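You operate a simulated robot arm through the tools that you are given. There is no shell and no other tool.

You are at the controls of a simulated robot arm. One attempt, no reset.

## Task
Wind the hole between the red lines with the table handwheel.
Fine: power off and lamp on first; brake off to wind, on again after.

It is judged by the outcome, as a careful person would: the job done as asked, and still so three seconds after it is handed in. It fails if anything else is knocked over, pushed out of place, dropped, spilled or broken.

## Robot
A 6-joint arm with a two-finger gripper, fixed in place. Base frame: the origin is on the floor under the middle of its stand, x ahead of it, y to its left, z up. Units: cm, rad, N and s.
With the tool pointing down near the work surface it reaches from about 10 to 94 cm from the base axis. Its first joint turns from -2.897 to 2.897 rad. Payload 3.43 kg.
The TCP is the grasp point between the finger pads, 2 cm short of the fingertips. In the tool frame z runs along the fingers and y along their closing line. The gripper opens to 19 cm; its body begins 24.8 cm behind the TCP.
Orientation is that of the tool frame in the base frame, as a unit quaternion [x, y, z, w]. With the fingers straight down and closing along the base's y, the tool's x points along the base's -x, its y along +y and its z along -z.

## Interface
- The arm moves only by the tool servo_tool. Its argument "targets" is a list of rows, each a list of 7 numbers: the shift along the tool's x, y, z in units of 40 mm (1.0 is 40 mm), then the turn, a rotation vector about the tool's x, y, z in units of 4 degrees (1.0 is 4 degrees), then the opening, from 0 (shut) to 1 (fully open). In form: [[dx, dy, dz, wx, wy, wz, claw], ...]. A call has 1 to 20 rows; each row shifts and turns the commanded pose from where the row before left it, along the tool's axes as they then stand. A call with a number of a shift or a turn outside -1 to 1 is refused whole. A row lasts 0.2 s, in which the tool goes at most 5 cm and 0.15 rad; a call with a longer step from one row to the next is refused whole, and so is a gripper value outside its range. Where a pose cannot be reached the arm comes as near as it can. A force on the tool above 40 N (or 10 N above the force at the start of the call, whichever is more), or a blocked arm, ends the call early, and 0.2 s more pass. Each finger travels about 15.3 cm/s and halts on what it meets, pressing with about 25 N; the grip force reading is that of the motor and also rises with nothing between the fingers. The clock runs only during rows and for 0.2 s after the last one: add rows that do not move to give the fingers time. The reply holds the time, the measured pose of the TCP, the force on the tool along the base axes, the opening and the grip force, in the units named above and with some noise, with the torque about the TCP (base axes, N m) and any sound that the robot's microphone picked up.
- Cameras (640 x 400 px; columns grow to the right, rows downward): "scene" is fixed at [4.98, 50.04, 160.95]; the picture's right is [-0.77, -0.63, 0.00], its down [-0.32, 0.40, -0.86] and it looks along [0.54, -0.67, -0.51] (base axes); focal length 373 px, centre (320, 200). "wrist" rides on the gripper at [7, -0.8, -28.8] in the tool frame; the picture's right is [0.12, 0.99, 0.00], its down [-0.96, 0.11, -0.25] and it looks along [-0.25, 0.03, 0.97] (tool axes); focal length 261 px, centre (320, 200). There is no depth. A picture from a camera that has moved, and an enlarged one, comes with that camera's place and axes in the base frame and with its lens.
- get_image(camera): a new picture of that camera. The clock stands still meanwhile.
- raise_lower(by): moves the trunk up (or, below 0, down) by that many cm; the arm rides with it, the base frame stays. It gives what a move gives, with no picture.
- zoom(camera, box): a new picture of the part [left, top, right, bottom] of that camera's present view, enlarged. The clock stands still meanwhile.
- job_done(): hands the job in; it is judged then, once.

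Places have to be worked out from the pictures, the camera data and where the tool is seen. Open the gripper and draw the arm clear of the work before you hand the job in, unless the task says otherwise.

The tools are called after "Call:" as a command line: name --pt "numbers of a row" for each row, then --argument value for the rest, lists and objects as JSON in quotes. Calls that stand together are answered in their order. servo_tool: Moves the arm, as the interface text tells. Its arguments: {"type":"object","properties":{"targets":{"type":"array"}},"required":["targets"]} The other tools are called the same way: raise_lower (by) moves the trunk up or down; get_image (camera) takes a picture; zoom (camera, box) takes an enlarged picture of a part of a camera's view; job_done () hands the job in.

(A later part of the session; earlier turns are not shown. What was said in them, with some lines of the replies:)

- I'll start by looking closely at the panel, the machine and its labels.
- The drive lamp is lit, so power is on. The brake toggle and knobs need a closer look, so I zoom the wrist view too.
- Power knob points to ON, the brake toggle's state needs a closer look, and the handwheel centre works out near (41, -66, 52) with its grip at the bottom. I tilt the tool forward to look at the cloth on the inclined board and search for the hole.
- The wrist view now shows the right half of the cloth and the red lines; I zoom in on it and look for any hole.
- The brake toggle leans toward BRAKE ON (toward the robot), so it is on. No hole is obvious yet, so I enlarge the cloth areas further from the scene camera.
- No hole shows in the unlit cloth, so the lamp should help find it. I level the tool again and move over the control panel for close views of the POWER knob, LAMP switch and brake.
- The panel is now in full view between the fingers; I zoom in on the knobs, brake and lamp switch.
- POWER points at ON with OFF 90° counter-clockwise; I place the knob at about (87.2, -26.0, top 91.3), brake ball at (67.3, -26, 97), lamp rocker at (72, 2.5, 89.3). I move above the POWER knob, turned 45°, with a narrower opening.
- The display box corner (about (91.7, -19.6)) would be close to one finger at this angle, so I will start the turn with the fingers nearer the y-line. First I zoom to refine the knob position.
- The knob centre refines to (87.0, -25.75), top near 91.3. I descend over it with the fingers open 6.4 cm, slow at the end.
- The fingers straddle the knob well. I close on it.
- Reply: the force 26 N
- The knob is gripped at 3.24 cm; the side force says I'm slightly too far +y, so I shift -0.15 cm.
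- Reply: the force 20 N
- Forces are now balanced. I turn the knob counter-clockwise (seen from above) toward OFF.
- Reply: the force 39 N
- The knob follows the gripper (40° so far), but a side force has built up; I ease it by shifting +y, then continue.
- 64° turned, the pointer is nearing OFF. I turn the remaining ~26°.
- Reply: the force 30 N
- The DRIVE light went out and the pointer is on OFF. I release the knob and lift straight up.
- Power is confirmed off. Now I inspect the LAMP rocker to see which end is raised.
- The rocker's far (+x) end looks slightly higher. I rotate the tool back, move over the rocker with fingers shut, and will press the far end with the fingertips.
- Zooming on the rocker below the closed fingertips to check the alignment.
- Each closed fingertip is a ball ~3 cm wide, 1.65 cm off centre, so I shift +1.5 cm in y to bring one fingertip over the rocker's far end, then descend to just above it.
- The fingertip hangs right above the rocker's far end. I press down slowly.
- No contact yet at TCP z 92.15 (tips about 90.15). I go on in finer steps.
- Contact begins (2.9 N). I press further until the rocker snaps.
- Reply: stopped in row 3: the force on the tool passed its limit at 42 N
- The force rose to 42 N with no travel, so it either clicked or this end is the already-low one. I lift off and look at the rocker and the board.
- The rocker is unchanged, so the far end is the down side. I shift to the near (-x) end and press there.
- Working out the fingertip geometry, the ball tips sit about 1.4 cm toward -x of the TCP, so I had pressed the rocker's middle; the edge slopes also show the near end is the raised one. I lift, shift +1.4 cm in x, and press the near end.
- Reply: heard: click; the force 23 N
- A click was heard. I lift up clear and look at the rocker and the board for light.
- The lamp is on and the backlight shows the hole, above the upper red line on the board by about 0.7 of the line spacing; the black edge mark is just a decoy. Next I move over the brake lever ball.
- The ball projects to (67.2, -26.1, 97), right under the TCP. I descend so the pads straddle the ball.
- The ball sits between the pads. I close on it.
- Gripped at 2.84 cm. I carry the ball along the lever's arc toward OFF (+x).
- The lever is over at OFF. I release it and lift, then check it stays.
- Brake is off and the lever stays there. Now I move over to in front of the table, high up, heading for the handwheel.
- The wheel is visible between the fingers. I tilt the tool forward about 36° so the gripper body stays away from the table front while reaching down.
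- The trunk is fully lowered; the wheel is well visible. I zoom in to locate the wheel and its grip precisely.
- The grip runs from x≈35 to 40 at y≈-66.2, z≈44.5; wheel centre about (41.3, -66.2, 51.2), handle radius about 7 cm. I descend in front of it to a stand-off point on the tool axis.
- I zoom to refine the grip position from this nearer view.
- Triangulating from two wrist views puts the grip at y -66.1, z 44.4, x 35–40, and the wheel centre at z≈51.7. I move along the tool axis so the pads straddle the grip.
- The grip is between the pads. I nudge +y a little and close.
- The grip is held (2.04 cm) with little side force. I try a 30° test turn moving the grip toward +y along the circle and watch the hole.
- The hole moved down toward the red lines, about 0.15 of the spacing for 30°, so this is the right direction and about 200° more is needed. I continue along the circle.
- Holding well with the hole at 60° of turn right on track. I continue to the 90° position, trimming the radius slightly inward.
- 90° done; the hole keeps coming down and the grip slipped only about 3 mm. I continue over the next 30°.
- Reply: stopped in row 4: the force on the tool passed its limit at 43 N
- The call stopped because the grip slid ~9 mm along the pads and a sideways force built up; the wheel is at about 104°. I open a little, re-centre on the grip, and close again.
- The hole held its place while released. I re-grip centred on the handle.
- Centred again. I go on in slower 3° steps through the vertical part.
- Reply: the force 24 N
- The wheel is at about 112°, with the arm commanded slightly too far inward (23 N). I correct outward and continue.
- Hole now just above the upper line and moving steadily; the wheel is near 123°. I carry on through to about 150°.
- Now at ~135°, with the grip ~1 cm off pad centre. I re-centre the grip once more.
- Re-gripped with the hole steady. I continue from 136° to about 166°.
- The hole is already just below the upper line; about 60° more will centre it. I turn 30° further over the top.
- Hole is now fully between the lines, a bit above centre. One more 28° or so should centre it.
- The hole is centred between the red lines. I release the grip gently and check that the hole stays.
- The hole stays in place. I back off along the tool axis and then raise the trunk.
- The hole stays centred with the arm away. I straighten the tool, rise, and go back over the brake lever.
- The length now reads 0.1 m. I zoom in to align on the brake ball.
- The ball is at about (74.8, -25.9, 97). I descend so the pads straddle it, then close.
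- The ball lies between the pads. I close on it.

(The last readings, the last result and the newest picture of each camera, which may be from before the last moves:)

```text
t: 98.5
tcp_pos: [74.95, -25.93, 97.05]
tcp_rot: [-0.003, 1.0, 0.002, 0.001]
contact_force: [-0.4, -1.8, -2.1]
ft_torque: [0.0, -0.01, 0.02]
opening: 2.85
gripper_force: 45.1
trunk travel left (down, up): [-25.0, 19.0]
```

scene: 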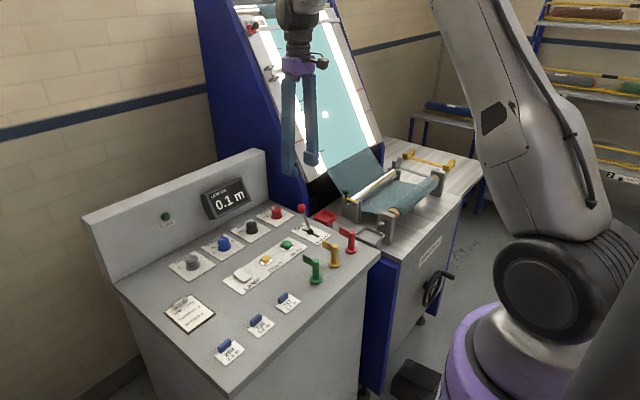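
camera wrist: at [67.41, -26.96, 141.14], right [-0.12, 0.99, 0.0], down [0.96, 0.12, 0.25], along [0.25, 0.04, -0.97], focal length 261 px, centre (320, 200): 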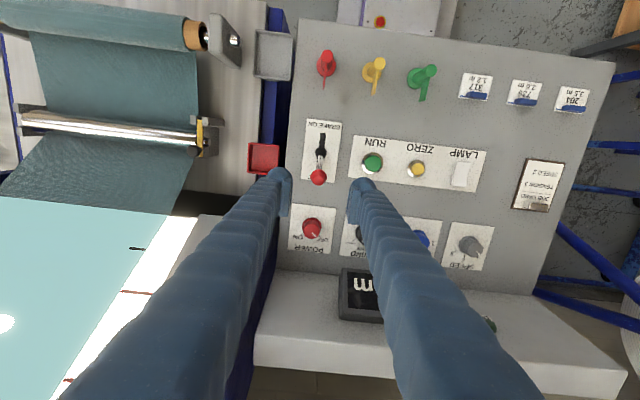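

Gripped at 2.85 cm. I carry the ball along the arc back toward BRAKE ON (-x).

Call:
servo_tool --pt "0.225 0 -0.08 0 0 0 0.1" --pt "0.23 0 -0.06 0 0 0 0.1" --pt "0.235 0 -0.037 0 0 0 0.1" --pt "0.237 0 -0.012 0 0 0 0.1" --pt "0.237 0 0.012 0 0 0 0.1" --pt "0.235 0 0.037 0 0 0 0.1" --pt "0.23 0 0.06 0 0 0 0.1" --pt "0.24 0 0.08 0 0 0 0.1" --pt "0 0 0 0 0 0 0.1"

Call:
zoom --camera "wrist" --box '[240, 140, 400, 240]'

Call:
zoom --camera "scene" --box '[260, 170, 380, 260]'

```text
t: 100.5
tcp_pos: [67.49, -26.01, 97.08]
tcp_rot: [-0.003, 1.0, 0.003, 0.0]
contact_force: [12.4, -2.7, -9.0]
ft_torque: [-0.04, -0.9, -0.08]
opening: 2.69
gripper_force: 45.5
trunk travel left (down, up): [-25.0, 19.0]
```

```text
4.00 times, centred on (320, 190) of wrist
camera zoom: at [60.49, -27.1, 125.85], right [-0.12, 0.99, 0.01], down [0.96, 0.12, 0.25], along [0.25, 0.04, -0.97], focal length 1043 px, centre (320, 240)
```

zoom: 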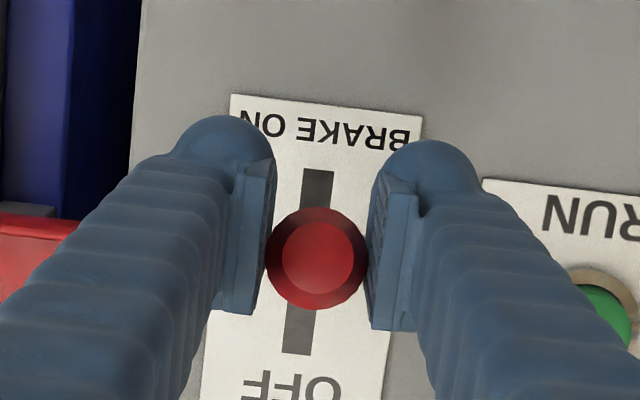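

```text
4.44 times, centred on (320, 215) of scene
camera zoom: at [4.98, 50.04, 160.95], right [-0.77, -0.63, 0.0], down [-0.32, 0.4, -0.86], along [0.54, -0.67, -0.51], focal length 1656 px, centre (320, 133)
```

zoom: 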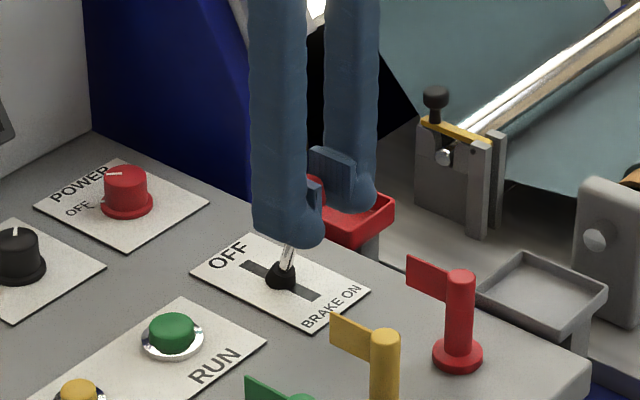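

The ball lags about 1 cm in the pads, so I continue further toward BRAKE ON before releasing.

Call:
servo_tool --pt "0.15 0 0.03 0 0 0 0.1" --pt "0.15 0 0.05 0 0 0 0.1" --pt "0 0 0 0 0 0 0.1"

Call:
zoom --camera "wrist" --box '[240, 140, 400, 240]'

Call:
zoom --camera "scene" --box '[260, 170, 380, 260]'

```text
t: 101.3
tcp_pos: [66.49, -25.91, 96.55]
tcp_rot: [-0.002, 1.0, 0.003, 0.001]
contact_force: [18.4, -0.3, -12.8]
ft_torque: [0.0, -1.0, 0.01]
opening: 2.64
gripper_force: 44.2
trunk travel left (down, up): [-25.0, 19.0]
```

```text
4.00 times, centred on (320, 190) of wrist
camera zoom: at [59.42, -27.1, 125.42], right [-0.12, 0.99, 0.01], down [0.96, 0.12, 0.25], along [0.25, 0.04, -0.97], focal length 1043 px, centre (320, 240)
```

zoom: 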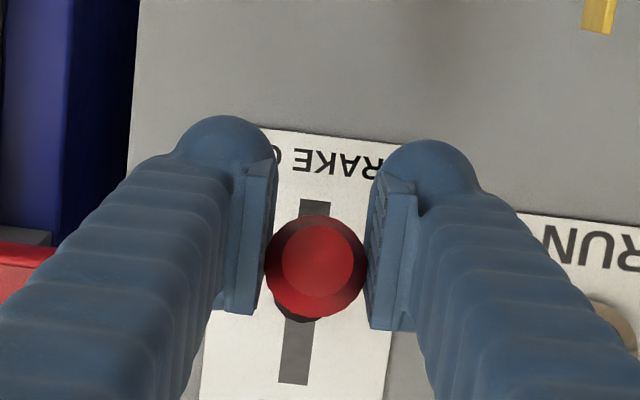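

```text
4.44 times, centred on (320, 215) of scene
camera zoom: at [4.98, 50.04, 160.95], right [-0.77, -0.63, 0.0], down [-0.32, 0.4, -0.86], along [0.54, -0.67, -0.51], focal length 1656 px, centre (320, 133)
```

zoom: 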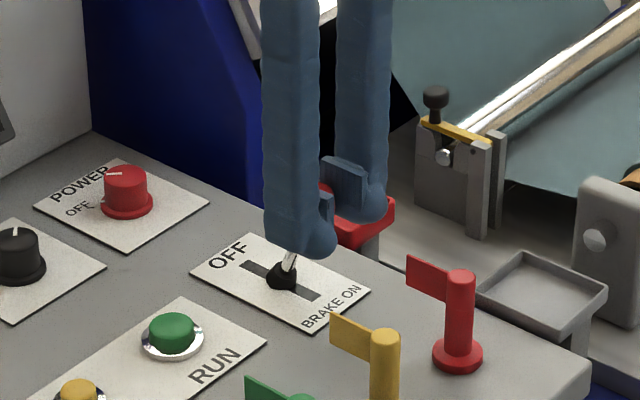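

The ball is now at x≈67.4, its original BRAKE ON place. I release and lift away.

Call:
servo_tool --pt "0 0 0 0 0 0 0.2" --pt "0 0 0 0 0 0 0.34" --pt "0 0 -0.4 0 0 0 0.34" --pt "0 0 -0.9 0 0 0 0.34" --pt "0 0 -1 0 0 0 0.34" --pt "0 0 -1 0 0 0 0.34" --pt "0 0 -0.6 0 0 0 0.34" --pt "0 0 0 0 0 0 0.34"

Call:
zoom --camera "scene" --box '[260, 170, 380, 260]'

Call:
get_image --camera "wrist"

Call:
get_image --camera "scene"

```text
t: 103.1
tcp_pos: [66.15, -26.16, 112.34]
tcp_rot: [-0.003, 1.0, 0.002, 0.001]
contact_force: [-0.9, -0.1, -0.6]
ft_torque: [0.02, 0.0, 0.0]
opening: 6.44
gripper_force: 0.2
trunk travel left (down, up): [-25.0, 19.0]
```

```text
4.44 times, centred on (320, 215) of scene
camera zoom: at [4.98, 50.04, 160.95], right [-0.77, -0.63, 0.0], down [-0.32, 0.4, -0.86], along [0.54, -0.67, -0.51], focal length 1656 px, centre (320, 133)
```

zoom: 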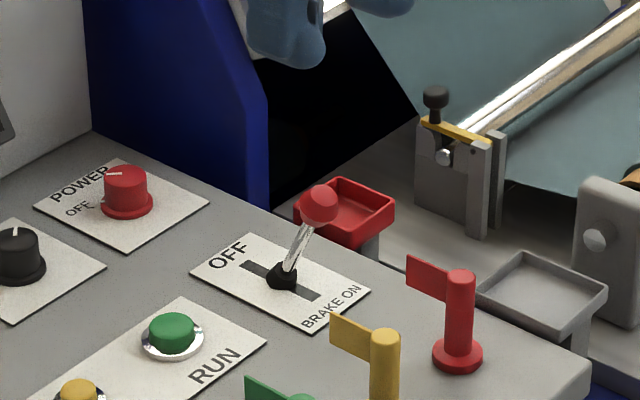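

```text
taken
camera wrist: at [59.08, -27.25, 141.12], right [-0.12, 0.99, 0.01], down [0.96, 0.12, 0.25], along [0.25, 0.04, -0.97], focal length 261 px, centre (320, 200)
```

wrist: 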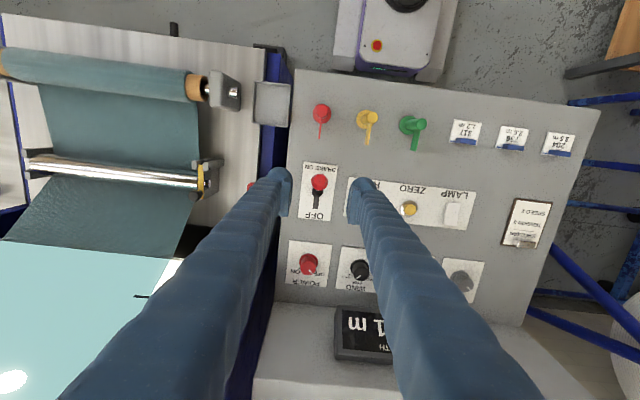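

```text
taken
```

scene: 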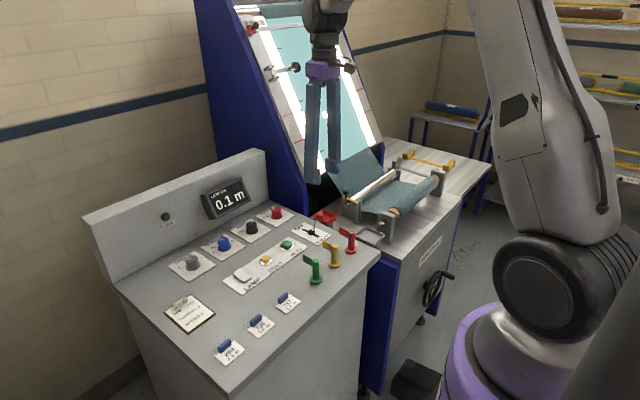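

The brake lever is back at BRAKE ON. I draw the arm clear to near its start pose, open the gripper, and check the final state.

Call:
servo_tool --pt "0.3 -0.3 -0.5 0 0 0 0.5" --pt "0.7 -0.6 -0.3 0 0 0 0.8" --pt "0.7 -0.6 -0.3 0 0 0 1" --pt "0.7 -0.6 -0.3 0 0 0 1" --pt "0.7 -0.6 -0.3 0 0 0 1" --pt "0.7 -0.6 -0.2 0 0 0 1" --pt "0.7 -0.6 -0.2 0 0 0 1" --pt "0.7 -0.6 -0.1 0 0 0 1" --pt "0.7 -0.6 0 0 0 0 1" --pt "0.4 -0.4 0 0 0 0 1" --pt "0 0 0 0 0 0 1" --pt "0 0 0 0 0 0 1"

Call:
get_image --camera "scene"

Call:
zoom --camera "scene" --box '[260, 60, 400, 147]'

Call:
zoom --camera "scene" --box '[150, 180, 330, 292]'

Call:
zoom --camera "scene" --box '[260, 190, 420, 290]'

```text
t: 105.7
tcp_pos: [41.11, -48.28, 121.13]
tcp_rot: [-0.002, 1.0, 0.003, 0.0]
contact_force: [0.2, 0.1, 0.1]
ft_torque: [-0.01, 0.0, -0.02]
opening: 19.01
gripper_force: 0.0
trunk travel left (down, up): [-25.0, 19.0]
```

```text
taken
```

scene: 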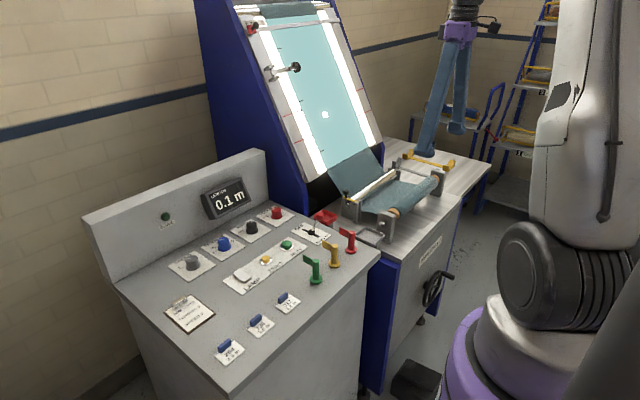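

```text
4.57 times, centred on (330, 104) of scene
camera zoom: at [4.98, 50.04, 160.95], right [-0.77, -0.63, 0.0], down [-0.32, 0.4, -0.86], along [0.54, -0.67, -0.51], focal length 1703 px, centre (274, 641)
```

zoom: 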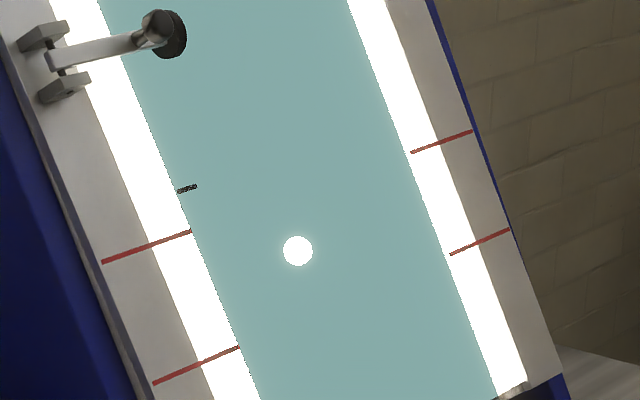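

```text
3.56 times, centred on (240, 236) of scene
camera zoom: at [4.98, 50.04, 160.95], right [-0.77, -0.63, 0.0], down [-0.32, 0.4, -0.86], along [0.54, -0.67, -0.51], focal length 1325 px, centre (604, 72)
```

zoom: 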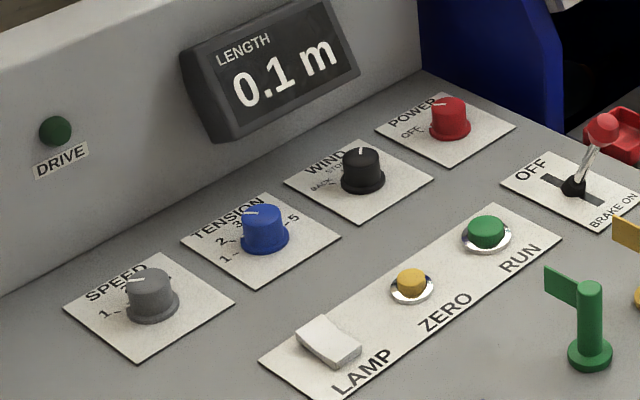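

```text
4.00 times, centred on (340, 240) of scene
camera zoom: at [4.98, 50.04, 160.95], right [-0.77, -0.63, 0.0], down [-0.32, 0.4, -0.86], along [0.54, -0.67, -0.51], focal length 1490 px, centre (240, 40)
```

zoom: 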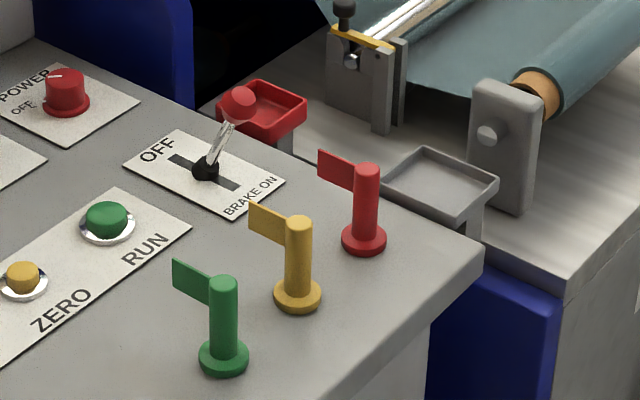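

The hole sits centred between the red lines. Power is off, the lamp is on and the brake is back on. Nothing else has moved, the gripper is open and the arm is clear, so I hand the job in.

Call:
job_done

```text
The job is handed in.
```

The hole now sits centred between the red lines, and the job is handed in. It was still centred after the brake went back on and the arm moved away.

- **First:** I turned the power off and switched the lamp on. The hole only showed with the light behind the cloth, a little above the upper red line.
- **Winding:** With the brake off, I turned the table handwheel about 225°. The length display went from 0.0 to 0.1 m. I had to re-grip the handle twice when it slipped, but the cloth stayed put.
- **After:** I set the brake back on, opened the gripper and drew the arm clear.

The power is still off and the lamp still on. I saw nothing knocked over or moved out of place.
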